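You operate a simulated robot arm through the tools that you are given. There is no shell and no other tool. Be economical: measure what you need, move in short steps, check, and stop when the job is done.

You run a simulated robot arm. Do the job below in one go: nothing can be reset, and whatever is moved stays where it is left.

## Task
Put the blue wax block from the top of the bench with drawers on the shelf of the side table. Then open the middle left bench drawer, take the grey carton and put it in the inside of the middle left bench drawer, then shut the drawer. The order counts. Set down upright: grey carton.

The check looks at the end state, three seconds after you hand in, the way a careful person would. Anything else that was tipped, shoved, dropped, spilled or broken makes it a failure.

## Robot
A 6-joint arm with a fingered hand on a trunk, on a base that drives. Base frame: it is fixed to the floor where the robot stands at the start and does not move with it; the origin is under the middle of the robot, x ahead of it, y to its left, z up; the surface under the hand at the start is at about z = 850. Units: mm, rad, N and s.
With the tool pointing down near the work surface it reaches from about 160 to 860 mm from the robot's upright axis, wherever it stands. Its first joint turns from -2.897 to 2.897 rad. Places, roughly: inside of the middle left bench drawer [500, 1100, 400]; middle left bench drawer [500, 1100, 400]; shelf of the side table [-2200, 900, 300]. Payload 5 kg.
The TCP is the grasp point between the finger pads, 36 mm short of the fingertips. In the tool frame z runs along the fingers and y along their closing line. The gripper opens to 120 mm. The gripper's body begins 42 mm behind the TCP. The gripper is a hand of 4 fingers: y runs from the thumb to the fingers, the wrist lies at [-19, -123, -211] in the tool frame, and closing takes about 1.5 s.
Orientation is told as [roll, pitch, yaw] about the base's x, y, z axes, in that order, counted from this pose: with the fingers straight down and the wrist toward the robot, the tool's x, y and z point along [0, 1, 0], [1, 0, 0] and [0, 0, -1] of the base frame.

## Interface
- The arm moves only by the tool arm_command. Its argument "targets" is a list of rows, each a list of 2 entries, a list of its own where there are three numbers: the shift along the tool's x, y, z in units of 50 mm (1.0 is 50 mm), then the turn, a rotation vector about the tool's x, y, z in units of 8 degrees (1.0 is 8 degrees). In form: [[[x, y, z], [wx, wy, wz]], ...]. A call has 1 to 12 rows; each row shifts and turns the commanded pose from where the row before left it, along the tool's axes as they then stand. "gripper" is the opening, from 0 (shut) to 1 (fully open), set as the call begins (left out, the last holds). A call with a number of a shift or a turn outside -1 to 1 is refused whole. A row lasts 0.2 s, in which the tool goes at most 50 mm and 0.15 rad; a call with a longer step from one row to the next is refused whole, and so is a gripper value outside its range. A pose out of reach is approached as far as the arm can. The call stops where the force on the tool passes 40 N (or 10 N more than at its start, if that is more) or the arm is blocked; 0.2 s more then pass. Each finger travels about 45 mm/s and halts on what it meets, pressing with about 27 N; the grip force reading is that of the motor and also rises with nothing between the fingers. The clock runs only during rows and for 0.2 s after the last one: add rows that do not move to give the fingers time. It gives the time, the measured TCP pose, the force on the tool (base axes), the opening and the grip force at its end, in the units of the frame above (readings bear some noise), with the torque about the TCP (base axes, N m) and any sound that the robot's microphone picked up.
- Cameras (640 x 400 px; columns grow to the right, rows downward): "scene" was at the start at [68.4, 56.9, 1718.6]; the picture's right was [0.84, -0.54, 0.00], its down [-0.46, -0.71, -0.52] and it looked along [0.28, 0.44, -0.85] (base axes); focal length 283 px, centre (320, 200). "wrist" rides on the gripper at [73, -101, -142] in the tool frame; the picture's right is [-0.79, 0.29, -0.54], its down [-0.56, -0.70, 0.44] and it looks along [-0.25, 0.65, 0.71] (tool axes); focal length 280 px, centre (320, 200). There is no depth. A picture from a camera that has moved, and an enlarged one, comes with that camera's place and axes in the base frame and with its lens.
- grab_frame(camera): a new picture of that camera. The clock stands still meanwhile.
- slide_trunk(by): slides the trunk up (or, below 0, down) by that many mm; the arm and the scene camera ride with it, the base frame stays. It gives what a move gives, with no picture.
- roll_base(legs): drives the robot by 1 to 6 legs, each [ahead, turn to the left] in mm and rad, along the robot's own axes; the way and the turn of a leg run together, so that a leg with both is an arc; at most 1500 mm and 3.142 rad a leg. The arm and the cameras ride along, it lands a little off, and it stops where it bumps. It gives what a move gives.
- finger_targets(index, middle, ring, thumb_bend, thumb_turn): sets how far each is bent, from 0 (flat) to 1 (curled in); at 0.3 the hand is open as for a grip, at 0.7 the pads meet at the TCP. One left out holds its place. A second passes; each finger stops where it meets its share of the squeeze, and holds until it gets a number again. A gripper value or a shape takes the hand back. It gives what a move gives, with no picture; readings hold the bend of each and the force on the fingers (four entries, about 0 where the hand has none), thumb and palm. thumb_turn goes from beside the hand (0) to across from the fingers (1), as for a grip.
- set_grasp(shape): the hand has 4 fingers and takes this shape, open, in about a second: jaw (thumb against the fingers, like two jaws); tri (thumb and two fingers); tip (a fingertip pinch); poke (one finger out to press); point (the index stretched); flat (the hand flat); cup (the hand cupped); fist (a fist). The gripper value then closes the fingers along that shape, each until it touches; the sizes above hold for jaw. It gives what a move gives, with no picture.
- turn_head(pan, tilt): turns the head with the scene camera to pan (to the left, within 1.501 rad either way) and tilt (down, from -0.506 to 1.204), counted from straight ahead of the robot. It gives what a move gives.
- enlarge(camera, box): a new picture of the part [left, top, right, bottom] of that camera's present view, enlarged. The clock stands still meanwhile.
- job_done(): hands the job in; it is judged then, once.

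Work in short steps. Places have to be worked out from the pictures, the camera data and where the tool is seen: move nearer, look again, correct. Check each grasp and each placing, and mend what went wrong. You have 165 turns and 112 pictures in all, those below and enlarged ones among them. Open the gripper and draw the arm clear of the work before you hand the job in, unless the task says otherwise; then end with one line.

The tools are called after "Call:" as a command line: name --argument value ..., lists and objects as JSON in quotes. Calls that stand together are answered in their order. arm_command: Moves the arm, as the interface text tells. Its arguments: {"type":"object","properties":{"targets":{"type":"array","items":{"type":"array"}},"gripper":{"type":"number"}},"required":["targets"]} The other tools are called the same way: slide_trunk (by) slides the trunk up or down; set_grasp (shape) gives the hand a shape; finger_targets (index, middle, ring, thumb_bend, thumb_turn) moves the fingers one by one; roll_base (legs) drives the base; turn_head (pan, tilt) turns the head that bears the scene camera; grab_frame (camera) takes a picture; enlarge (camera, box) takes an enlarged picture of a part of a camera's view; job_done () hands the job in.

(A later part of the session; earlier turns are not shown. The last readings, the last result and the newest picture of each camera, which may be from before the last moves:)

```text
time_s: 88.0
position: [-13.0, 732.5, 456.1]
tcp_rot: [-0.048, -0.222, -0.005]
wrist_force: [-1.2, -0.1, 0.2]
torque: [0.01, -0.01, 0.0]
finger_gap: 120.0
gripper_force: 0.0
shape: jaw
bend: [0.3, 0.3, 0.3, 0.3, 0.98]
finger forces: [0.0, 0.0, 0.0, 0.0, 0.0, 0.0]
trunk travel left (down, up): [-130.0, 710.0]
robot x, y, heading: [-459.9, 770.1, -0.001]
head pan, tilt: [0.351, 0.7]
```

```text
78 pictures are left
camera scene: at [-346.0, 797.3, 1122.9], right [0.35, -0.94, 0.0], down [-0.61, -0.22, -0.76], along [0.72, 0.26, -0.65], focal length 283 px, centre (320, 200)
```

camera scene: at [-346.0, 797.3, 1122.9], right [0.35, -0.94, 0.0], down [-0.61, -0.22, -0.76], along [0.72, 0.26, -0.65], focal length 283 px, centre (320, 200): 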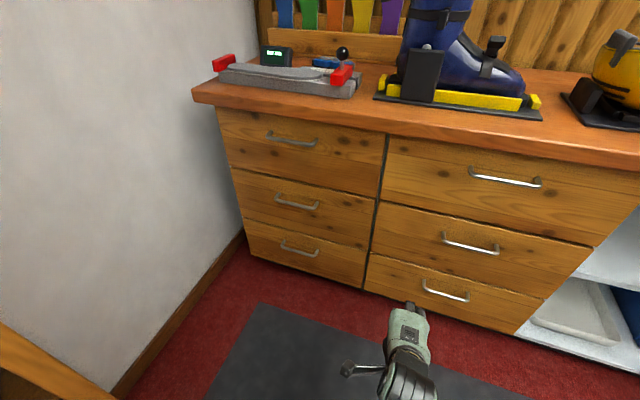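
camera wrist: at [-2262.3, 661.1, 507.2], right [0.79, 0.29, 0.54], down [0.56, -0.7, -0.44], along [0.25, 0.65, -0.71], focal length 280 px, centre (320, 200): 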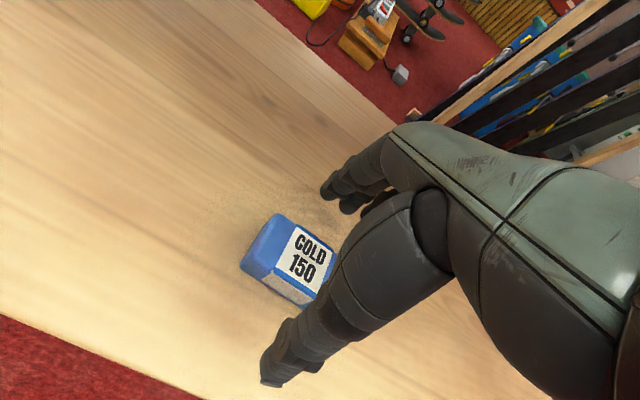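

Triangulated, the middle left handle is about (282,1103,514). I raise the trunk 100 mm, move the hand to y≈1103 and begin pitching it up to point at the drawer front.

Call:
slide_trunk --by 100

Call:
arm_command --targets '[[[0, 0.97, 0], [0, 0, 0]], [[0.92, 0, 0], [0, 0, 0]], [[0.92, 0, 0], [0, 0, 0]], [[0.92, 0, 0], [0, 0, 0]], [[0.92, 0, 0], [0, 0, 0]], [[0.92, 0, 0], [0, 0, 0]], [[0.92, 0, 0], [0, 0, 0]], [[0.92, 0, 0], [0, 0, 0]], [[0.92, 0, 0], [0, 0, 0]], [[0, 0.97, 0], [0, 0, 0]], [[0, 0, 0], [0, 0, 0]]]'

Call:
arm_command --targets '[[[0, 0, 0], [-1, 0, 0]], [[0, 0, 0], [-1, 0, 0]], [[0, 0, 0], [-1, 0, 0]], [[0, 0, 0], [-1, 0, 0]], [[0, 0, 0], [-1, 0, 0]], [[0, 0, 0], [0, 0, 0]]]'

Call:
grab_frame --camera "scene"

```text
time_s: 89.3
position: [-13.9, 731.5, 557.2]
tcp_rot: [-0.05, -0.221, -0.005]
wrist_force: [-0.7, 0.1, -0.1]
torque: [0.01, -0.03, -0.02]
finger_gap: 120.1
gripper_force: 0.0
shape: jaw
bend: [0.3, 0.3, 0.3, 0.3, 0.98]
finger forces: [0.0, 0.0, 0.0, 0.0, 0.0, 0.0]
trunk travel left (down, up): [-230.0, 610.0]
robot x, y, heading: [-459.6, 768.3, 0.001]
head pan, tilt: [0.351, 0.7]
```

```text
time_s: 91.7
position: [85.7, 1101.7, 561.2]
tcp_rot: [-0.048, -0.225, -0.003]
wrist_force: [0.6, -0.7, 0.5]
torque: [0.06, 0.03, -0.04]
finger_gap: 119.9
gripper_force: 0.0
shape: jaw
bend: [0.3, 0.3, 0.3, 0.3, 0.98]
finger forces: [0.0, 0.0, 0.0, 0.1, 0.1, 0.0]
trunk travel left (down, up): [-230.0, 610.0]
robot x, y, heading: [-456.8, 769.5, 0.003]
head pan, tilt: [0.351, 0.7]
```

```text
time_s: 93.1
position: [84.4, 1101.9, 561.4]
tcp_rot: [-0.076, -0.922, 0.046]
wrist_force: [0.4, -0.2, 0.0]
torque: [-0.01, 0.04, -0.02]
finger_gap: 120.1
gripper_force: 0.2
shape: jaw
bend: [0.3, 0.3, 0.3, 0.3, 0.98]
finger forces: [0.1, 0.0, 0.0, 0.0, 0.0, 0.0]
trunk travel left (down, up): [-230.0, 610.0]
robot x, y, heading: [-460.6, 767.0, 0.002]
head pan, tilt: [0.351, 0.7]
```

```text
77 pictures are left
camera scene: at [-349.6, 797.1, 1223.3], right [0.34, -0.94, 0.0], down [-0.6, -0.22, -0.76], along [0.72, 0.26, -0.64], focal length 283 px, centre (320, 200)
```

scene: 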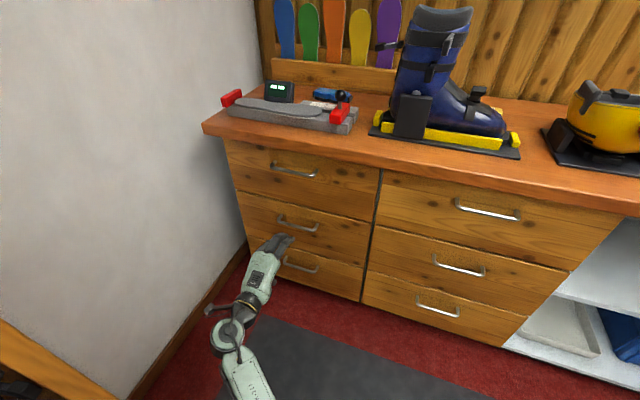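

The hand follows well. I pitch on to near horizontal and take out the small roll.

Call:
arm_command --targets '[[[0, 0, 0], [0, 0.28, 0.2]], [[0, 0, 0], [-1, 0, 0]], [[0, 0, 0], [-1, 0, 0]], [[0, 0, 0], [-1, 0, 0]], [[0, 0, 0], [-1, 0, 0]], [[0, 0, 0], [-0.3, 0, 0]], [[0, 0, 0], [0, 0, 0]]]'

Call:
grab_frame --camera "wrist"

Call:
grab_frame --camera "scene"

```text
time_s: 94.7
position: [84.1, 1099.8, 560.9]
tcp_rot: [-0.016, -1.523, 0.015]
wrist_force: [-0.8, 0.2, -0.1]
torque: [0.0, 0.01, -0.04]
finger_gap: 120.0
gripper_force: 0.2
shape: jaw
bend: [0.3, 0.3, 0.3, 0.3, 0.98]
finger forces: [0.0, 0.0, 0.0, 0.0, 0.1, 0.0]
trunk travel left (down, up): [-230.0, 610.0]
robot x, y, heading: [-462.6, 767.3, 0.002]
head pan, tilt: [0.351, 0.7]
```

```text
76 pictures are left
camera wrist: at [-61.8, 1173.9, 468.0], right [-0.53, -0.79, 0.31], down [0.41, -0.56, -0.72], along [0.74, -0.25, 0.62], focal length 280 px, centre (320, 200)
```

wrist: 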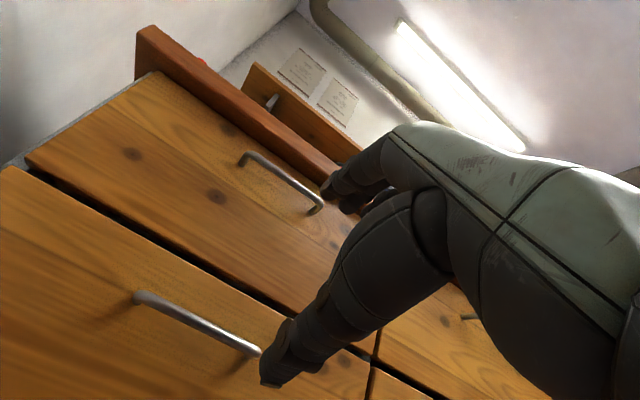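

```text
75 pictures are left
camera scene: at [-349.6, 797.1, 1223.3], right [0.34, -0.94, 0.0], down [-0.6, -0.22, -0.76], along [0.72, 0.26, -0.64], focal length 283 px, centre (320, 200)
```

scene: 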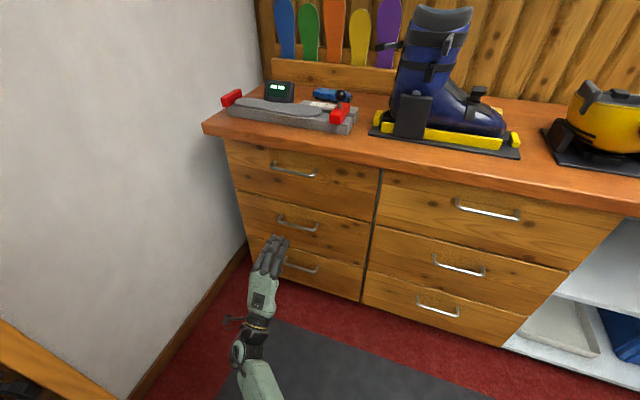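

The hand is level. Handle: y≈1020–1195, z≈514. I lower to z≈515 and move forward to x≈235.

Call:
arm_command --targets '[[[0.14, -0.94, 0], [0, 0, 0]], [[0, 0, 0.9], [0, 0, 0]], [[0, 0, 0.9], [0, 0, 0]], [[0, 0, 0.9], [0, 0, 0]], [[0, 0, 0.3], [0, 0, 0]], [[0, 0, 0], [0, 0, 0]]]'

Call:
grab_frame --camera "wrist"

Call:
enlarge --camera "scene" --box '[220, 150, 400, 300]'

```text
time_s: 96.1
position: [231.3, 1106.2, 510.3]
tcp_rot: [-0.011, -1.523, 0.01]
wrist_force: [1.0, 0.5, 0.7]
torque: [0.01, 0.01, 0.02]
finger_gap: 119.9
gripper_force: 0.1
shape: jaw
bend: [0.3, 0.3, 0.3, 0.3, 0.98]
finger forces: [0.0, 0.0, 0.0, 0.0, 0.0, 0.0]
out of reach, approached as far as the arm can: row 5
trunk travel left (down, up): [-230.0, 610.0]
robot x, y, heading: [-461.5, 769.1, 0.001]
head pan, tilt: [0.351, 0.7]
```

```text
74 pictures are left
camera wrist: at [85.1, 1179.1, 417.1], right [-0.53, -0.79, 0.32], down [0.41, -0.56, -0.72], along [0.74, -0.25, 0.62], focal length 280 px, centre (320, 200)
```

wrist: 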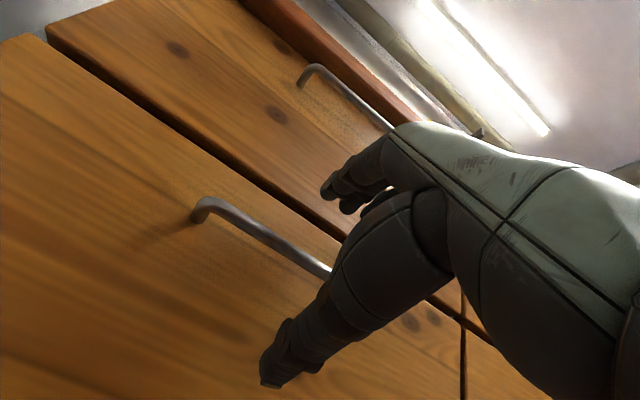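

```text
2.67 times, centred on (310, 225) of scene
camera zoom: at [-349.7, 797.2, 1223.3], right [0.34, -0.94, 0.0], down [-0.6, -0.22, -0.76], along [0.72, 0.26, -0.64], focal length 755 px, centre (347, 133)
```

zoom: 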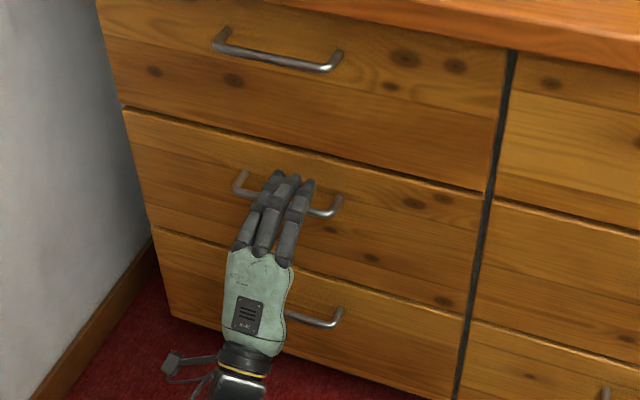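

Handle bar confirmed at x≈283, z≈514; the arm is at its reach limit. I pull the hand back 75 mm, drive 110 mm ahead, and then check.

Call:
arm_command --targets '[[[0, 0.06, -0.75], [0, 0, 0]], [[0, 0, -0.75], [0, 0, 0]], [[0, 0, 0], [0, 0, 0]]]'

Call:
roll_base --legs '[[90, 0]]'

```text
time_s: 96.9
position: [156.5, 1105.2, 515.4]
tcp_rot: [-0.026, -1.52, 0.025]
wrist_force: [-0.3, 1.0, 0.0]
torque: [-0.04, -0.01, 0.02]
finger_gap: 120.1
gripper_force: 0.1
shape: jaw
bend: [0.3, 0.3, 0.3, 0.3, 0.98]
finger forces: [0.0, 0.0, 0.1, 0.0, 0.0, 0.0]
trunk travel left (down, up): [-230.0, 610.0]
robot x, y, heading: [-458.8, 768.4, 0.003]
head pan, tilt: [0.351, 0.7]
```

```text
time_s: 98.1
position: [245.7, 1103.0, 514.7]
tcp_rot: [-0.023, -1.519, 0.02]
wrist_force: [0.4, -0.3, 0.6]
torque: [0.01, 0.02, 0.03]
finger_gap: 120.0
gripper_force: 0.0
shape: jaw
bend: [0.3, 0.3, 0.3, 0.3, 0.98]
finger forces: [0.0, 0.0, 0.0, 0.0, 0.1, 0.1]
trunk travel left (down, up): [-230.0, 610.0]
robot x, y, heading: [-372.9, 766.4, -0.001]
head pan, tilt: [0.351, 0.7]
```

Now x=246, z=515. I advance about 22 mm and view.

Call:
arm_command --targets '[[[0, 0, 0.2], [0, 0, 0]], [[0, 0.02, 0.2], [0, 0, 0]], [[0, 0, 0], [0, 0, 0]]]'

Call:
grab_frame --camera "wrist"

```text
time_s: 98.9
position: [266.6, 1102.2, 514.9]
tcp_rot: [-0.018, -1.522, 0.014]
wrist_force: [0.7, 0.5, 1.2]
torque: [-0.02, -0.01, 0.0]
finger_gap: 120.0
gripper_force: 0.0
shape: jaw
bend: [0.3, 0.3, 0.3, 0.3, 0.98]
finger forces: [0.0, 0.0, 0.0, 0.0, 0.0, 0.0]
trunk travel left (down, up): [-230.0, 610.0]
robot x, y, heading: [-372.7, 768.3, -0.004]
head pan, tilt: [0.351, 0.7]
```

```text
72 pictures are left
camera wrist: at [119.2, 1176.8, 422.8], right [-0.53, -0.79, 0.32], down [0.41, -0.56, -0.72], along [0.74, -0.25, 0.62], focal length 280 px, centre (320, 200)
```

wrist: 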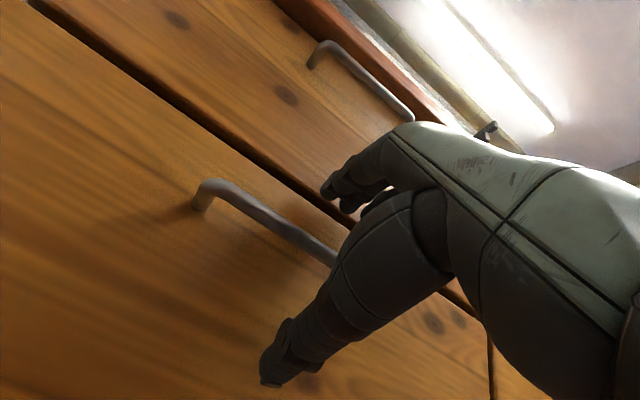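

Bar lies between thumb and fingers. I close the hand on it.

Call:
arm_command --targets '[[[0, 0, 0], [0, 0, 0]], [[0, 0, 0], [0, 0, 0]], [[0, 0, 0], [0, 0, 0]], [[0, 0, 0], [0, 0, 0]], [[0, 0, 0], [0, 0, 0]], [[0, 0, 0], [0, 0, 0]], [[0, 0, 0], [0, 0, 0]], [[0, 0, 0], [0, 0, 0]], [[0, 0, 0], [0, 0, 0]]]' --gripper 0

Call:
grab_frame --camera "wrist"

```text
time_s: 100.9
position: [265.4, 1103.5, 514.6]
tcp_rot: [-0.033, -1.521, 0.031]
wrist_force: [0.7, 0.2, -2.5]
torque: [-0.06, 0.0, 0.06]
finger_gap: 0.0
gripper_force: 27.2
shape: jaw
bend: [0.7, 0.7, 0.7, 0.72, 1.0]
finger forces: [0.5, 0.0, 2.1, 0.0, 23.3, 0.0]
trunk travel left (down, up): [-230.0, 610.0]
robot x, y, heading: [-371.4, 768.8, 0.007]
head pan, tilt: [0.351, 0.7]
```

```text
71 pictures are left
camera wrist: at [119.0, 1176.8, 422.1], right [-0.53, -0.79, 0.32], down [0.41, -0.56, -0.72], along [0.75, -0.25, 0.62], focal length 280 px, centre (320, 200)
```

wrist: 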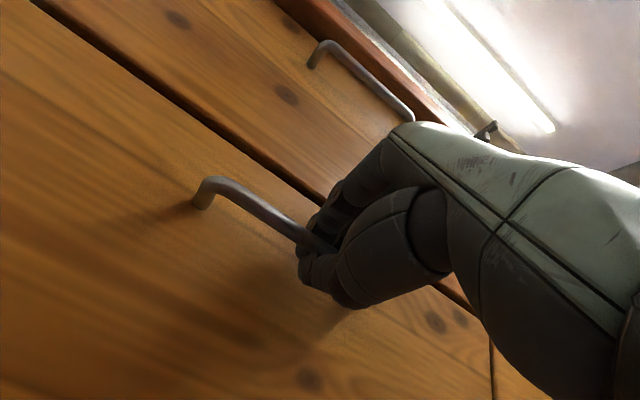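

Gap reads 0 but the bar runs into the hand. I test with a gentle pull of 25 mm.

Call:
arm_command --targets '[[[0, 0, -0.15], [0, 0, 0]], [[0, 0, -0.15], [0, 0, 0]], [[0, 0, -0.2], [0, 0, 0]]]'

Call:
grab_frame --camera "wrist"

```text
time_s: 101.7
position: [239.5, 1102.1, 516.0]
tcp_rot: [-0.051, -1.518, 0.046]
wrist_force: [-1.1, 2.0, -6.4]
torque: [-0.09, 0.08, 0.05]
finger_gap: 0.0
gripper_force: 27.1
shape: jaw
bend: [0.7, 0.7, 0.7, 0.72, 1.0]
finger forces: [0.4, 0.0, 2.1, 0.0, 25.3, 0.1]
trunk travel left (down, up): [-230.0, 610.0]
robot x, y, heading: [-372.7, 767.4, 0.003]
head pan, tilt: [0.351, 0.7]
```

```text
70 pictures are left
camera wrist: at [93.3, 1176.4, 422.7], right [-0.53, -0.79, 0.32], down [0.4, -0.56, -0.72], along [0.75, -0.25, 0.62], focal length 280 px, centre (320, 200)
```

wrist: 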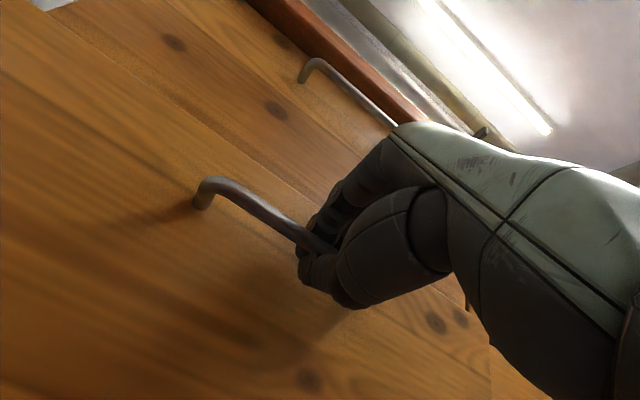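

The bar kept its place in the view: the drawer is coming out. I drive the base straight back 280 mm to open it.

Call:
roll_base --legs '[[-280, 0]]'

Call:
grab_frame --camera "scene"

Call:
grab_frame --camera "wrist"

```text
time_s: 103.8
position: [-33.7, 1102.6, 516.5]
tcp_rot: [-0.009, -1.513, 0.006]
wrist_force: [10.3, 4.6, -3.5]
torque: [-0.13, 0.02, 0.16]
finger_gap: 0.1
gripper_force: 27.2
shape: jaw
bend: [0.7, 0.7, 0.7, 0.72, 1.0]
finger forces: [0.1, 5.1, 3.7, 0.0, 25.9, 0.1]
trunk travel left (down, up): [-230.0, 610.0]
robot x, y, heading: [-647.2, 767.8, 0.002]
head pan, tilt: [0.351, 0.7]
stopped in leg 1: the force on the tool passed its limit at 50 N (the readings are from after the stop); the commanded pose is now the measured one
```

```text
69 pictures are left
camera scene: at [-536.5, 797.4, 1223.2], right [0.34, -0.94, 0.0], down [-0.61, -0.22, -0.76], along [0.72, 0.26, -0.64], focal length 283 px, centre (320, 200)
```

scene: 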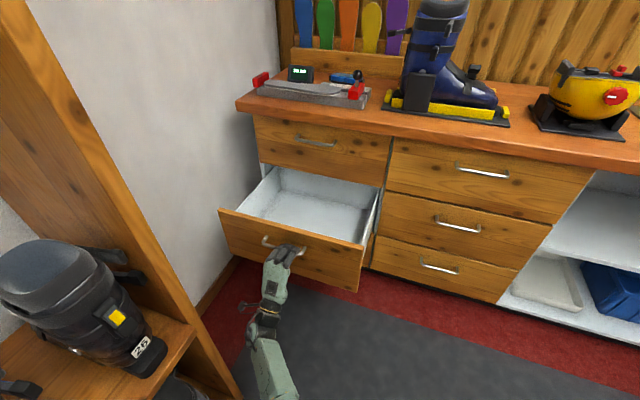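

```text
68 pictures are left
camera wrist: at [-180.1, 1176.2, 424.2], right [-0.53, -0.79, 0.32], down [0.4, -0.56, -0.73], along [0.75, -0.25, 0.61], focal length 280 px, centre (320, 200)
```

wrist: 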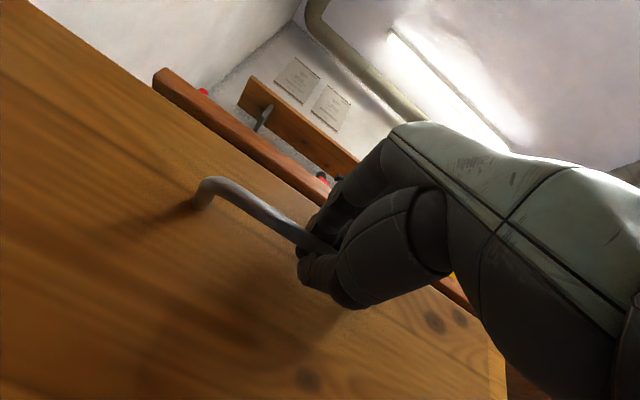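

The drawer is open to its stop (about 300 mm) and empty. I open the hand and draw back along -x.

Call:
arm_command --targets '[[[0, 0, 0], [0, 0, 0]], [[0, 0, 0], [0, 0, 0]], [[0, 0, 0], [0, 0, 0]], [[0, 0, 0], [0, 0, 0]], [[0, 0, 0], [0, 0, 0]], [[0, 0, 0], [0, 0, 0]], [[0, 0, 0], [0, 0, 0]], [[0, 0, 0], [0, 0, 0]], [[0, 0, 0], [0, 0, 0]], [[0, 0, -0.5], [0, 0, 0]], [[0, 0, -0.6], [0, 0, 0]]]' --gripper 1

Call:
roll_base --legs '[[-150, 0]]'

Call:
grab_frame --camera "scene"

```text
time_s: 106.2
position: [-89.3, 1102.2, 520.8]
tcp_rot: [0.013, -1.515, -0.018]
wrist_force: [-0.6, -0.4, 0.6]
torque: [0.0, 0.02, 0.01]
finger_gap: 119.7
gripper_force: 0.1
shape: jaw
bend: [0.3, 0.3, 0.3, 0.3, 0.98]
finger forces: [0.0, 0.1, 0.0, 0.0, 0.0, 0.1]
trunk travel left (down, up): [-230.0, 610.0]
robot x, y, heading: [-650.5, 768.8, -0.001]
head pan, tilt: [0.351, 0.7]
```

```text
time_s: 107.3
position: [-155.0, 1098.0, 523.8]
tcp_rot: [-0.119, -1.518, 0.094]
wrist_force: [-0.3, -1.0, 0.0]
torque: [0.01, 0.0, -0.02]
finger_gap: 119.8
gripper_force: 0.0
shape: jaw
bend: [0.3, 0.3, 0.3, 0.3, 0.98]
finger forces: [0.0, 0.1, 0.1, 0.0, 0.0, 0.0]
trunk travel left (down, up): [-230.0, 610.0]
robot x, y, heading: [-722.1, 765.8, 0.001]
head pan, tilt: [0.351, 0.7]
stopped in leg 1: the force on the tool passed its limit at 152 N (the readings are from after the stop); the commanded pose is now the measured one
```

```text
67 pictures are left
camera scene: at [-609.5, 796.2, 1223.3], right [0.34, -0.94, 0.0], down [-0.61, -0.22, -0.76], along [0.72, 0.26, -0.64], focal length 283 px, centre (320, 200)
```

scene: 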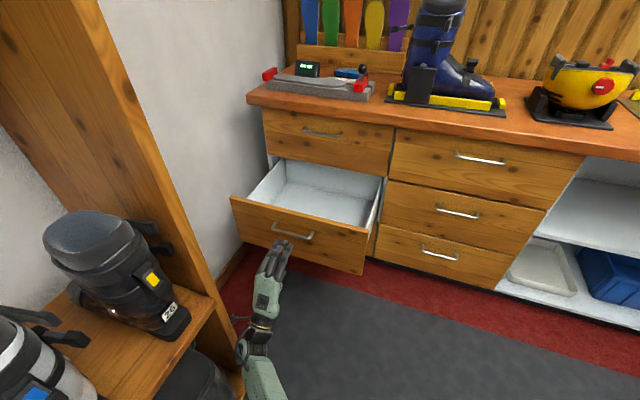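

The wrist bumped the rack's end panel while reversing (nothing seems displaced). I ease forward, then swing the hand away from the rack in -y.

Call:
arm_command --targets '[[[0, 0, 0.3], [0, 0, 0]], [[-0.9, 0, 0], [0, 0, 0]], [[-0.9, 0, 0], [0, 0, 0]], [[-0.9, 0, 0], [0, 0, 0]], [[-0.9, 0, 0], [0, 0, 0]], [[-0.9, 0, 0], [0, 0, 0]], [[-0.9, 0, 0], [0, 0, 0]], [[0, 0, 0], [0, 0, 0]]]'

Call:
turn_head --pan 1.2 --tilt 0.7

Call:
grab_frame --camera "scene"

```text
time_s: 109.1
position: [-151.0, 842.9, 525.6]
tcp_rot: [-0.018, -1.514, -0.016]
wrist_force: [-0.1, 0.3, 1.1]
torque: [0.0, 0.0, -0.02]
finger_gap: 120.0
gripper_force: 0.0
shape: jaw
bend: [0.3, 0.3, 0.3, 0.3, 0.98]
finger forces: [0.1, 0.0, 0.0, 0.0, 0.1, 0.0]
out of reach, approached as far as the arm can: row 7
trunk travel left (down, up): [-230.0, 610.0]
robot x, y, heading: [-720.9, 771.7, -0.001]
head pan, tilt: [0.351, 0.7]
```

```text
time_s: 110.3
position: [-150.5, 843.9, 525.6]
tcp_rot: [-0.016, -1.514, -0.02]
wrist_force: [-0.3, 0.8, 1.1]
torque: [0.01, 0.02, -0.01]
finger_gap: 119.9
gripper_force: 0.1
shape: jaw
bend: [0.3, 0.3, 0.3, 0.3, 0.98]
finger forces: [0.1, 0.0, 0.0, 0.1, 0.0, 0.1]
trunk travel left (down, up): [-230.0, 610.0]
robot x, y, heading: [-723.4, 766.1, -0.002]
head pan, tilt: [1.201, 0.7]
```

```text
66 pictures are left
camera scene: at [-658.9, 846.7, 1223.3], right [0.93, -0.36, 0.0], down [-0.23, -0.6, -0.76], along [0.28, 0.71, -0.64], focal length 283 px, centre (320, 200)
```

scene: 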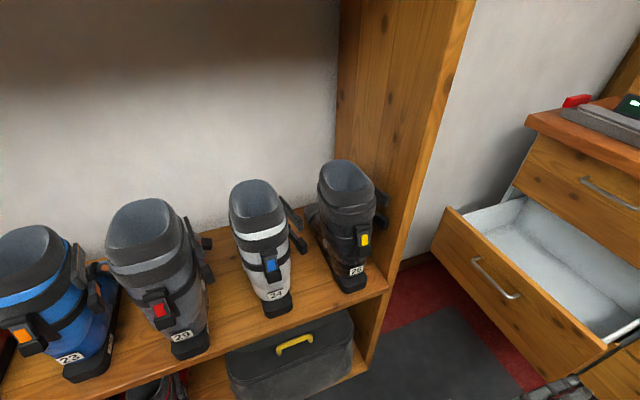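

Rack contents are undisturbed. I raise the trunk and turn the hand back to pointing down.

Call:
slide_trunk --by 400

Call:
arm_command --targets '[[[0, 0, 0], [1, 0, 0]], [[0, 0, 0], [1, 0, 0]], [[0, 0, 0], [1, 0, 0]], [[0, 0, 0], [1, 0, 0]], [[0, 0, 0], [1, 0, 0]], [[0, 0, 0], [1, 0, 0]], [[0, 0, 0], [1, 0, 0]], [[0, 0, 0], [1, 0, 0]], [[0, 0, 0], [1, 0, 0]], [[0, 0, 0], [1, 0, 0]], [[0, 0, 0], [0.84, 0, 0]], [[0, 0, 0], [0, 0, 0]]]'

Call:
slide_trunk --by 200

```text
time_s: 114.1
position: [-150.7, 844.3, 924.5]
tcp_rot: [-0.017, -1.515, -0.02]
wrist_force: [0.6, 1.0, 0.6]
torque: [0.0, -0.03, 0.01]
finger_gap: 120.1
gripper_force: 0.1
shape: jaw
bend: [0.3, 0.3, 0.3, 0.3, 0.98]
finger forces: [0.0, 0.0, 0.0, 0.0, 0.0, 0.0]
trunk travel left (down, up): [-630.0, 210.0]
robot x, y, heading: [-722.8, 768.2, -0.004]
head pan, tilt: [1.201, 0.7]
```

```text
time_s: 116.7
position: [-150.7, 842.9, 925.5]
tcp_rot: [-0.001, -0.001, -0.036]
wrist_force: [-0.2, 0.1, 0.8]
torque: [0.0, 0.0, 0.0]
finger_gap: 120.1
gripper_force: 0.0
shape: jaw
bend: [0.3, 0.3, 0.3, 0.3, 0.97]
finger forces: [0.0, 0.0, 0.0, 0.1, 0.0, 0.0]
trunk travel left (down, up): [-630.0, 210.0]
robot x, y, heading: [-722.5, 767.0, 0.001]
head pan, tilt: [1.201, 0.7]
```

```text
time_s: 118.9
position: [-150.3, 845.0, 1124.3]
tcp_rot: [-0.001, 0.0, -0.035]
wrist_force: [-0.7, -0.6, -0.7]
torque: [0.01, 0.01, 0.0]
finger_gap: 119.8
gripper_force: 0.0
shape: jaw
bend: [0.3, 0.3, 0.3, 0.3, 0.97]
finger forces: [0.0, 0.0, 0.0, 0.1, 0.1, 0.1]
trunk travel left (down, up): [-830.0, 10.0]
robot x, y, heading: [-723.5, 767.8, 0.005]
head pan, tilt: [1.201, 0.7]
```

Now I drive to about (-20,420), beside the open drawer, to get at the carton.

Call:
roll_base --legs '[[0, -0.465], [784, 0], [0, 0.46]]'

Call:
turn_head --pan 0.6 --tilt 0.9

Call:
grab_frame --camera "scene"

Call:
grab_frame --camera "wrist"

```text
time_s: 126.5
position: [538.7, 508.4, 1125.1]
tcp_rot: [-0.002, -0.001, -0.03]
wrist_force: [-0.7, 0.1, 0.2]
torque: [-0.02, 0.03, 0.0]
finger_gap: 120.0
gripper_force: 0.1
shape: jaw
bend: [0.3, 0.3, 0.3, 0.3, 0.97]
finger forces: [0.0, 0.1, 0.0, 0.0, 0.0, 0.0]
trunk travel left (down, up): [-830.0, 10.0]
robot x, y, heading: [-33.7, 429.7, 0.012]
head pan, tilt: [1.201, 0.7]
```

```text
time_s: 127.5
position: [538.4, 508.6, 1124.5]
tcp_rot: [-0.001, -0.002, -0.028]
wrist_force: [-1.3, 0.8, 0.2]
torque: [0.01, 0.02, 0.01]
finger_gap: 120.0
gripper_force: 0.1
shape: jaw
bend: [0.3, 0.3, 0.3, 0.3, 0.97]
finger forces: [0.0, 0.1, 0.0, 0.0, 0.1, 0.1]
trunk travel left (down, up): [-830.0, 10.0]
robot x, y, heading: [-32.1, 425.6, 0.008]
head pan, tilt: [0.6, 0.901]
```

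```text
65 pictures are left
camera scene: at [62.1, 471.3, 1807.1], right [0.57, -0.82, 0.0], down [-0.64, -0.45, -0.62], along [0.51, 0.36, -0.78], focal length 283 px, centre (320, 200)
```

scene: 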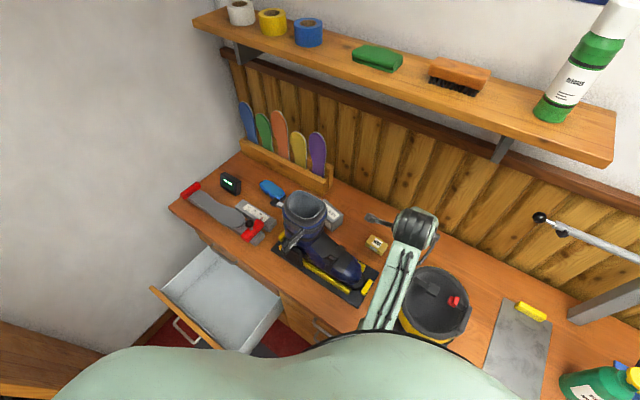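

```text
64 pictures are left
camera wrist: at [439.5, 585.0, 1268.5], right [0.27, -0.8, 0.54], down [-0.71, -0.54, -0.44], along [0.65, -0.27, -0.71], focal length 280 px, centre (320, 200)
```

wrist: 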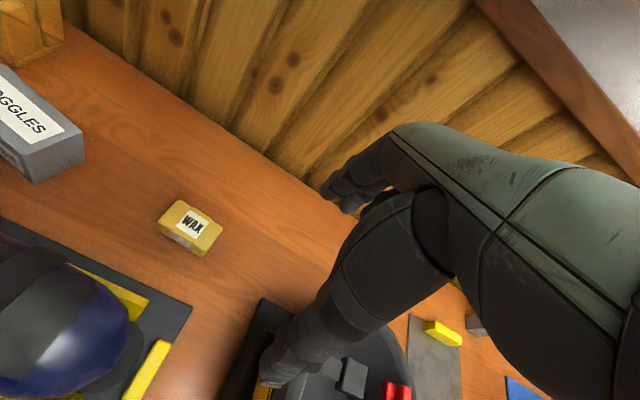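

The grey carton "GOGGLES" is near (636,812), just behind the tall boot (shaft at ~(456,804), top ≈1132). I'll come from the -y side: yaw the hand ~+77° and look at the carton from there.

Call:
arm_command --targets '[[[0, 0.6, 0], [0, 0, -1]], [[0, 0.6, 0], [0, 0, -1]], [[0, 0, 0], [0, 0, -1]], [[0, 0, 0], [0, 0, -1]], [[0, 0, 0], [0, 0, -1]], [[0, 0, 0], [0, 0, -1]], [[0, 0, 0], [0, 0, -1]], [[0, 0, 0], [0, 0, -1]], [[0, 0, 0], [0, 0, -1]], [[0, 0, 0], [0, 0, -0.9]], [[0, 0, 0], [0, 0, 0]]]'

Call:
grab_frame --camera "wrist"

Call:
grab_frame --camera "scene"

```text
time_s: 129.9
position: [597.9, 512.6, 1125.1]
tcp_rot: [-0.002, 0.0, 1.356]
wrist_force: [0.2, -0.6, 0.0]
torque: [-0.02, -0.01, 0.01]
finger_gap: 120.1
gripper_force: 0.0
shape: jaw
bend: [0.3, 0.3, 0.3, 0.3, 0.97]
finger forces: [0.0, 0.1, 0.0, 0.0, 0.1, 0.0]
trunk travel left (down, up): [-830.0, 10.0]
robot x, y, heading: [-29.8, 425.7, 0.006]
head pan, tilt: [0.6, 0.901]
```

```text
63 pictures are left
camera wrist: at [505.8, 429.0, 1269.0], right [0.83, 0.11, 0.54], down [0.4, -0.8, -0.44], along [0.39, 0.58, -0.71], focal length 280 px, centre (320, 200)
```

wrist: 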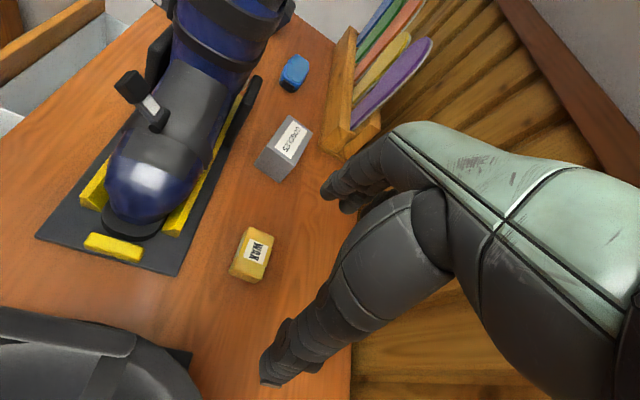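

```text
62 pictures are left
camera scene: at [61.7, 471.4, 1807.1], right [0.57, -0.82, 0.0], down [-0.64, -0.45, -0.62], along [0.51, 0.36, -0.78], focal length 283 px, centre (320, 200)
```

scene: 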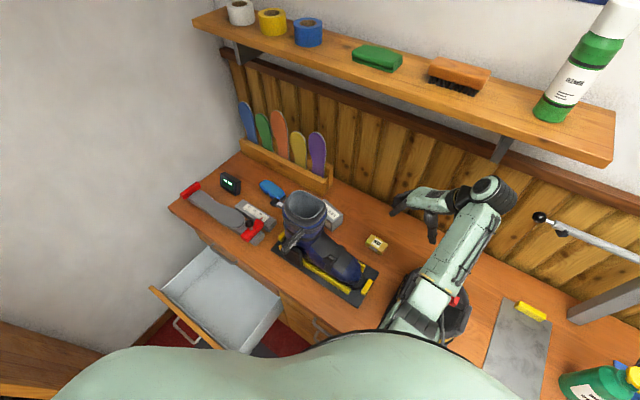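

Nice clear line along y to the carton. I enlarge it to measure.

Call:
enlarge --camera "wrist" --box '[230, 90, 350, 200]'

```text
3.64 times, centred on (290, 145) of wrist
camera zoom: at [505.8, 429.0, 1269.0], right [0.83, 0.11, 0.54], down [0.4, -0.8, -0.44], along [0.39, 0.58, -0.71], focal length 1020 px, centre (429, 400)
```

zoom: 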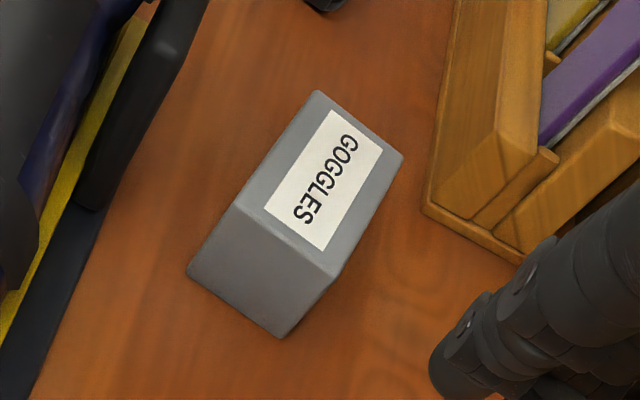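

Carton measures about 58×106×62 mm, centre (623,825), long axis at 78.6°. The only unobstructed grasp is along its length (106 mm). I move above it at present height.

Call:
arm_command --targets '[[[0.12, 0.886, 0], [0, 0, -0.1]], [[0.12, 0.886, 0], [0, 0, 0]], [[0.12, 0.886, 0], [0, 0, 0]], [[0.12, 0.886, 0], [0, 0, 0]], [[0.12, 0.886, 0], [0, 0, 0]], [[0.12, 0.886, 0], [0, 0, 0]], [[0.12, 0.886, 0], [0, 0, 0]], [[0, 0, 0], [0, 0, 0]]]'

Call:
grab_frame --camera "wrist"

Call:
grab_frame --camera "scene"

```text
time_s: 131.7
position: [622.0, 823.8, 1126.3]
tcp_rot: [-0.003, 0.001, 1.368]
wrist_force: [0.0, 0.1, -0.1]
torque: [0.03, 0.0, 0.02]
finger_gap: 120.1
gripper_force: 0.1
shape: jaw
bend: [0.3, 0.3, 0.3, 0.3, 0.97]
finger forces: [0.0, 0.0, 0.0, 0.0, 0.1, 0.1]
trunk travel left (down, up): [-830.0, 10.0]
robot x, y, heading: [-32.0, 426.1, 0.006]
head pan, tilt: [0.6, 0.901]
```

```text
60 pictures are left
camera wrist: at [530.2, 740.5, 1270.1], right [0.83, 0.12, 0.54], down [0.41, -0.8, -0.44], along [0.38, 0.59, -0.71], focal length 280 px, centre (320, 200)
```

wrist: 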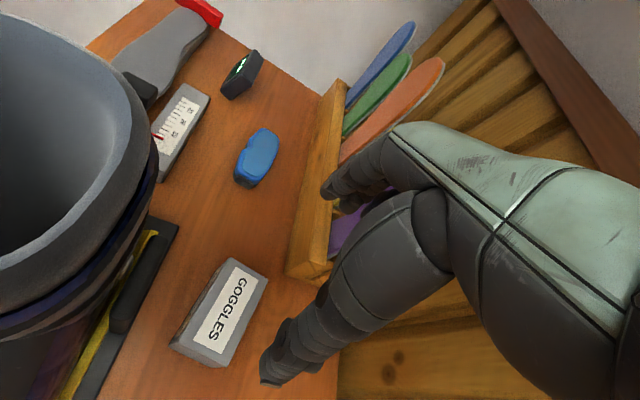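

```text
59 pictures are left
camera scene: at [62.0, 470.1, 1807.1], right [0.57, -0.82, 0.0], down [-0.64, -0.45, -0.62], along [0.51, 0.36, -0.78], focal length 283 px, centre (320, 200)
```

scene: 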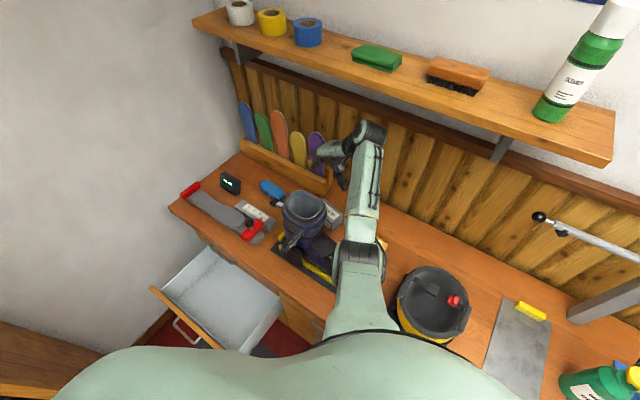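

Position agrees: TCP is above the carton's centre. The boot rim comes to x≈510, so I offset 10 mm toward +x for the camera's clearance, widen the fingers a bit and check.

Call:
finger_targets --index 0.22 --middle 0.22 --ring 0.22 --thumb_bend 0.22

Call:
arm_command --targets '[[[-0.2, 0, 0], [0, 0, 0]], [[0, 0, 0.8], [0, 0, 0]], [[0, 0, 0.8], [0, 0, 0]], [[0, 0, 0.6], [0, 0, 0]], [[0, 0, 0], [0, 0, 0]]]'

Call:
grab_frame --camera "wrist"

Call:
enlarge --camera "scene" --box '[260, 110, 420, 260]'

```text
time_s: 132.7
position: [620.6, 824.6, 1126.9]
tcp_rot: [-0.002, 0.002, 1.368]
wrist_force: [-0.2, 0.7, -0.3]
torque: [-0.05, 0.01, -0.01]
finger_gap: 145.2
gripper_force: 0.1
shape: fingers
bend: [0.22, 0.22, 0.22, 0.22, 0.97]
finger forces: [0.0, 0.1, 0.1, 0.1, 0.1, 0.1]
trunk travel left (down, up): [-830.0, 10.0]
robot x, y, heading: [-32.6, 424.7, 0.013]
head pan, tilt: [0.6, 0.901]
```

```text
time_s: 133.9
position: [629.2, 822.7, 1014.7]
tcp_rot: [-0.001, 0.001, 1.366]
wrist_force: [0.2, 1.0, 0.7]
torque: [0.02, 0.02, -0.02]
finger_gap: 145.2
gripper_force: 0.2
shape: fingers
bend: [0.22, 0.22, 0.22, 0.22, 0.97]
finger forces: [0.0, 0.0, 0.1, 0.0, 0.0, 0.0]
trunk travel left (down, up): [-830.0, 10.0]
robot x, y, heading: [-32.2, 427.7, 0.009]
head pan, tilt: [0.6, 0.901]
```

```text
58 pictures are left
camera wrist: at [538.2, 739.3, 1158.1], right [0.83, 0.12, 0.54], down [0.41, -0.8, -0.44], along [0.38, 0.59, -0.71], focal length 280 px, centre (320, 200)
```

wrist: 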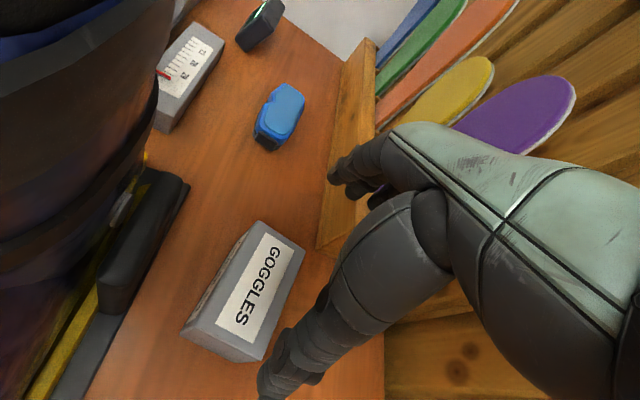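

```text
2.67 times, centred on (340, 185) of scene
camera zoom: at [61.8, 471.6, 1807.1], right [0.57, -0.82, 0.0], down [-0.64, -0.45, -0.62], along [0.51, 0.35, -0.78], focal length 755 px, centre (267, 240)
```

zoom: 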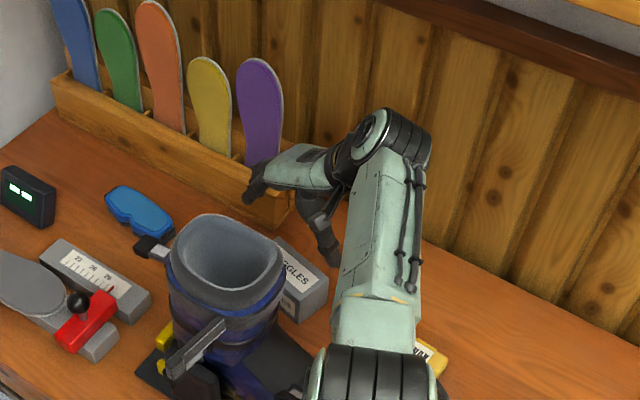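

Clear so far; the fingers straddle with a 145 mm gap. I descend another 65 mm and check.

Call:
arm_command --targets '[[[0, 0, 0.7], [0, 0, 0]], [[0, 0, 0.6], [0, 0, 0]], [[0, 0, 0], [0, 0, 0]]]'

Call:
grab_frame --camera "wrist"

Call:
enlarge --camera "scene" --box '[260, 110, 420, 260]'

```text
time_s: 134.7
position: [629.1, 823.4, 949.6]
tcp_rot: [-0.002, 0.001, 1.369]
wrist_force: [0.8, -0.2, -0.1]
torque: [0.01, -0.01, 0.03]
finger_gap: 144.8
gripper_force: 0.1
shape: fingers
bend: [0.22, 0.22, 0.22, 0.22, 0.97]
finger forces: [0.1, 0.0, 0.1, 0.0, 0.0, 0.0]
trunk travel left (down, up): [-830.0, 10.0]
robot x, y, heading: [-30.6, 431.5, 0.011]
head pan, tilt: [0.6, 0.901]
```

```text
56 pictures are left
camera wrist: at [538.3, 738.9, 1093.3], right [0.83, 0.12, 0.54], down [0.41, -0.8, -0.44], along [0.38, 0.59, -0.71], focal length 280 px, centre (320, 200)
```

wrist: 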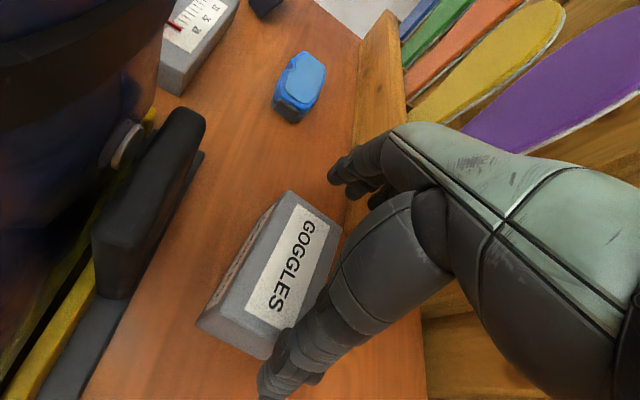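

```text
2.67 times, centred on (340, 185) of scene
camera zoom: at [61.5, 471.1, 1807.1], right [0.57, -0.82, 0.0], down [-0.64, -0.45, -0.62], along [0.51, 0.36, -0.78], focal length 755 px, centre (267, 240)
```

zoom: 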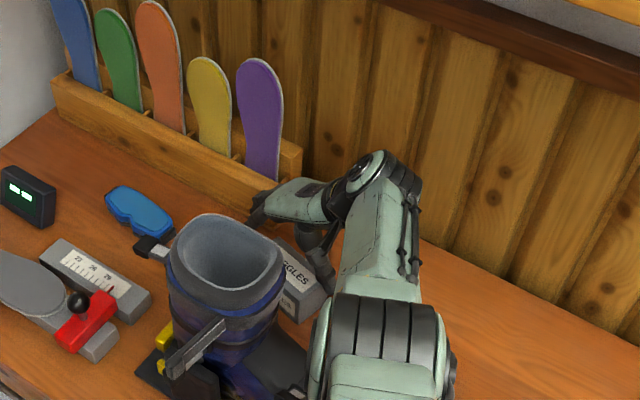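

The carton lies between thumb and fingers. I descend to z≈912.

Call:
arm_command --targets '[[[0, 0, 0.25], [0, 0, 0]], [[0, 0, 0.25], [0, 0, 0]], [[0, 0, 0.2], [0, 0, 0]], [[0, 0, 0], [0, 0, 0]]]'

Call:
grab_frame --camera "wrist"

```text
time_s: 135.7
position: [622.5, 812.4, 919.8]
tcp_rot: [-0.001, 0.002, 1.369]
wrist_force: [0.5, 0.2, 0.3]
torque: [-0.02, 0.0, -0.02]
finger_gap: 145.2
gripper_force: 0.0
shape: fingers
bend: [0.22, 0.22, 0.22, 0.22, 0.97]
finger forces: [0.0, 0.0, 0.0, 0.0, 0.1, 0.0]
out of reach, approached as far as the arm can: row 2, 3
trunk travel left (down, up): [-830.0, 10.0]
robot x, y, heading: [-29.3, 430.3, 0.01]
head pan, tilt: [0.6, 0.901]
```

```text
54 pictures are left
camera wrist: at [530.3, 728.6, 1063.5], right [0.83, 0.12, 0.54], down [0.41, -0.8, -0.44], along [0.38, 0.59, -0.71], focal length 280 px, centre (320, 200)
```

wrist: 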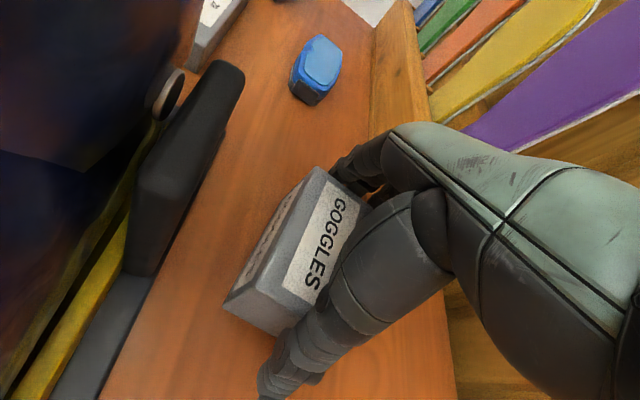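

The arm reaches its limit at this trunk height. I go back up 40 mm and lower the trunk instead.

Call:
arm_command --targets '[[[0, 0, -0.5], [0, 0, 0]], [[0, 0, -0.4], [0, 0, 0]], [[0, 0, 0], [0, 0, 0]]]'

Call:
slide_trunk --by -30

```text
time_s: 136.5
position: [622.8, 812.6, 963.2]
tcp_rot: [0.001, 0.002, 1.368]
wrist_force: [0.4, 0.2, 0.7]
torque: [0.02, 0.01, 0.0]
finger_gap: 145.2
gripper_force: 0.2
shape: fingers
bend: [0.22, 0.22, 0.22, 0.22, 0.98]
finger forces: [0.0, 0.0, 0.0, 0.0, 0.1, 0.0]
trunk travel left (down, up): [-830.0, 10.0]
robot x, y, heading: [-31.2, 425.7, 0.013]
head pan, tilt: [0.6, 0.901]
```

```text
time_s: 137.3
position: [620.8, 812.8, 932.8]
tcp_rot: [-0.001, 0.001, 1.369]
wrist_force: [0.4, -0.7, -0.2]
torque: [0.01, 0.0, 0.02]
finger_gap: 144.9
gripper_force: 0.2
shape: fingers
bend: [0.22, 0.22, 0.22, 0.22, 0.98]
finger forces: [0.1, 0.0, 0.1, 0.0, 0.0, 0.0]
trunk travel left (down, up): [-800.0, 40.0]
robot x, y, heading: [-33.5, 426.7, 0.009]
head pan, tilt: [0.6, 0.901]
```

Now I shift back over the centre and come down to z≈913.

Call:
arm_command --targets '[[[-0.14, 0.24, 0], [0, 0, 0]], [[0, 0, 0.2], [0, 0, 0]], [[0, 0, 0.2], [0, 0, 0]], [[0, 0, 0], [0, 0, 0]]]'

Call:
grab_frame --camera "wrist"

Call:
enlarge --camera "scene" --box '[260, 110, 420, 260]'

```text
time_s: 138.3
position: [631.2, 823.4, 912.7]
tcp_rot: [0.0, 0.003, 1.367]
wrist_force: [-0.2, -0.9, 0.9]
torque: [-0.03, 0.02, -0.02]
finger_gap: 146.4
gripper_force: 1.1
shape: fingers
bend: [0.22, 0.22, 0.22, 0.21, 0.97]
finger forces: [0.0, 0.0, 0.1, 0.0, 0.9, 0.1]
trunk travel left (down, up): [-800.0, 40.0]
robot x, y, heading: [-32.6, 429.1, 0.014]
head pan, tilt: [0.6, 0.901]
```

```text
53 pictures are left
camera wrist: at [539.6, 739.8, 1055.6], right [0.83, 0.13, 0.54], down [0.41, -0.8, -0.44], along [0.38, 0.59, -0.72], focal length 280 px, centre (320, 200)
```

wrist: 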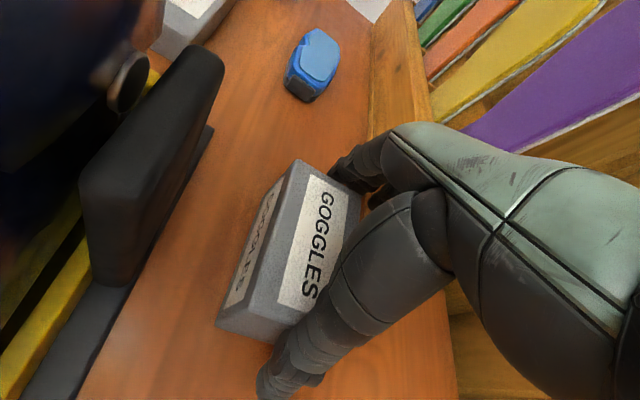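

```text
2.67 times, centred on (340, 185) of scene
camera zoom: at [63.6, 472.6, 1776.8], right [0.57, -0.82, 0.0], down [-0.64, -0.45, -0.62], along [0.51, 0.35, -0.78], focal length 755 px, centre (267, 240)
```

zoom: 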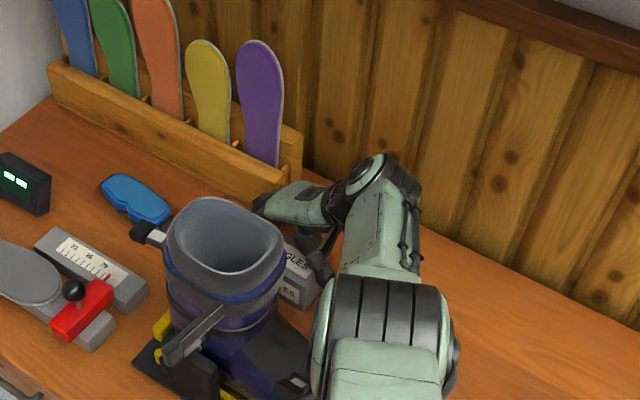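

Thumb just touches the near end. I back off 4 mm along tool y and close.

Call:
arm_command --targets '[[[0, -0.09, 0.08], [0, 0, 0]], [[0, 0, 0], [0, 0, 0]]]'

Call:
arm_command --targets '[[[0, 0, 0], [0, 0, 0]], [[0, 0, 0], [0, 0, 0]], [[0, 0, 0], [0, 0, 0]], [[0, 0, 0], [0, 0, 0]], [[0, 0, 0], [0, 0, 0]], [[0, 0, 0], [0, 0, 0]], [[0, 0, 0], [0, 0, 0]]]' --gripper 0

Call:
grab_frame --camera "wrist"

```text
time_s: 138.9
position: [631.8, 819.5, 907.8]
tcp_rot: [-0.002, 0.002, 1.371]
wrist_force: [0.3, 0.0, 0.5]
torque: [-0.01, -0.03, -0.04]
finger_gap: 146.0
gripper_force: 0.5
shape: fingers
bend: [0.22, 0.22, 0.22, 0.22, 0.97]
finger forces: [0.3, 0.1, 0.0, 0.1, 0.0, 0.1]
trunk travel left (down, up): [-800.0, 40.0]
robot x, y, heading: [-33.6, 429.1, 0.007]
head pan, tilt: [0.6, 0.901]
```

```text
time_s: 140.5
position: [629.7, 818.7, 908.1]
tcp_rot: [-0.002, 0.002, 1.368]
wrist_force: [0.6, 0.0, -0.2]
torque: [0.0, -0.01, 0.01]
finger_gap: 86.8
gripper_force: 27.0
shape: jaw
bend: [0.22, 0.4, 0.38, 0.52, 0.99]
finger forces: [37.6, 4.9, 0.1, 0.0, 40.9, 0.0]
trunk travel left (down, up): [-800.0, 40.0]
robot x, y, heading: [-31.5, 425.7, 0.011]
head pan, tilt: [0.6, 0.901]
```

```text
51 pictures are left
camera wrist: at [538.9, 734.9, 1052.4], right [0.83, 0.12, 0.54], down [0.41, -0.8, -0.44], along [0.38, 0.59, -0.71], focal length 280 px, centre (320, 200)
```

wrist: 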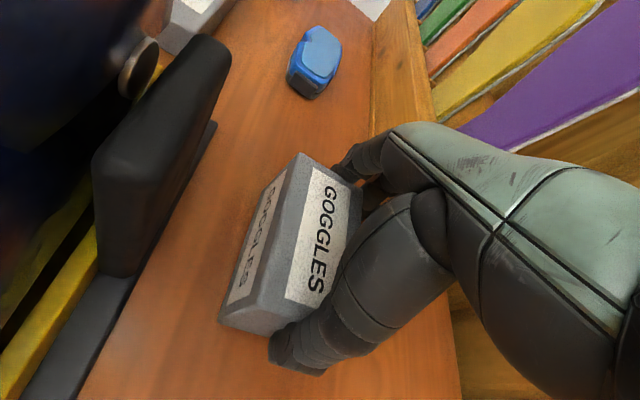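

Index and thumb press hard, the middle finger lightly. I test with a 20 mm lift.

Call:
arm_command --targets '[[[0, 0, -0.2], [0, 0, 0]], [[0, 0, -0.2], [0, 0, 0]], [[0, 0, 0], [0, 0, 0]]]'

Call:
grab_frame --camera "wrist"

Call:
enlarge --camera "scene" --box '[260, 110, 420, 260]'

```text
time_s: 141.3
position: [627.7, 818.7, 929.6]
tcp_rot: [-0.001, 0.003, 1.368]
wrist_force: [0.3, 0.3, -2.6]
torque: [0.01, -0.01, 0.01]
finger_gap: 87.0
gripper_force: 27.2
shape: jaw
bend: [0.22, 0.4, 0.38, 0.52, 0.99]
finger forces: [37.5, 5.0, 0.0, 0.1, 40.9, 0.0]
trunk travel left (down, up): [-800.0, 40.0]
robot x, y, heading: [-27.8, 430.8, 0.014]
head pan, tilt: [0.6, 0.901]
```

```text
50 pictures are left
camera wrist: at [538.2, 734.7, 1073.4], right [0.83, 0.13, 0.54], down [0.41, -0.8, -0.44], along [0.38, 0.59, -0.71], focal length 280 px, centre (320, 200)
```

wrist: 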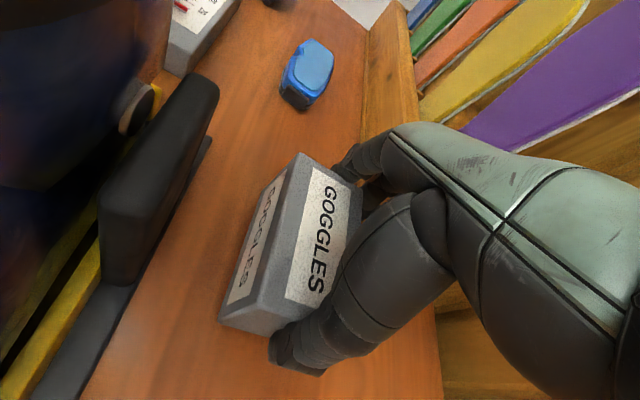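

```text
2.67 times, centred on (340, 185) of scene
camera zoom: at [62.8, 471.9, 1777.0], right [0.57, -0.82, 0.0], down [-0.64, -0.45, -0.62], along [0.51, 0.35, -0.78], focal length 755 px, centre (267, 240)
```

zoom: 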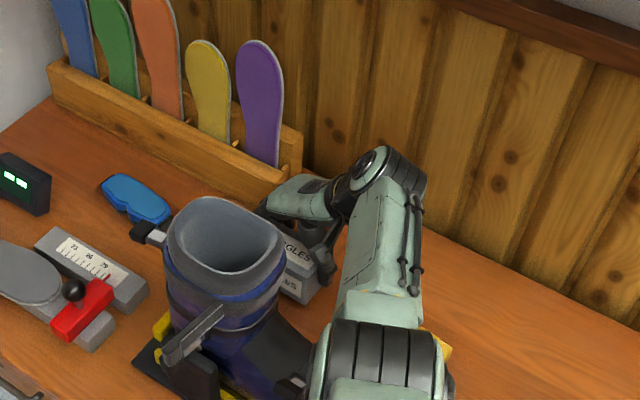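

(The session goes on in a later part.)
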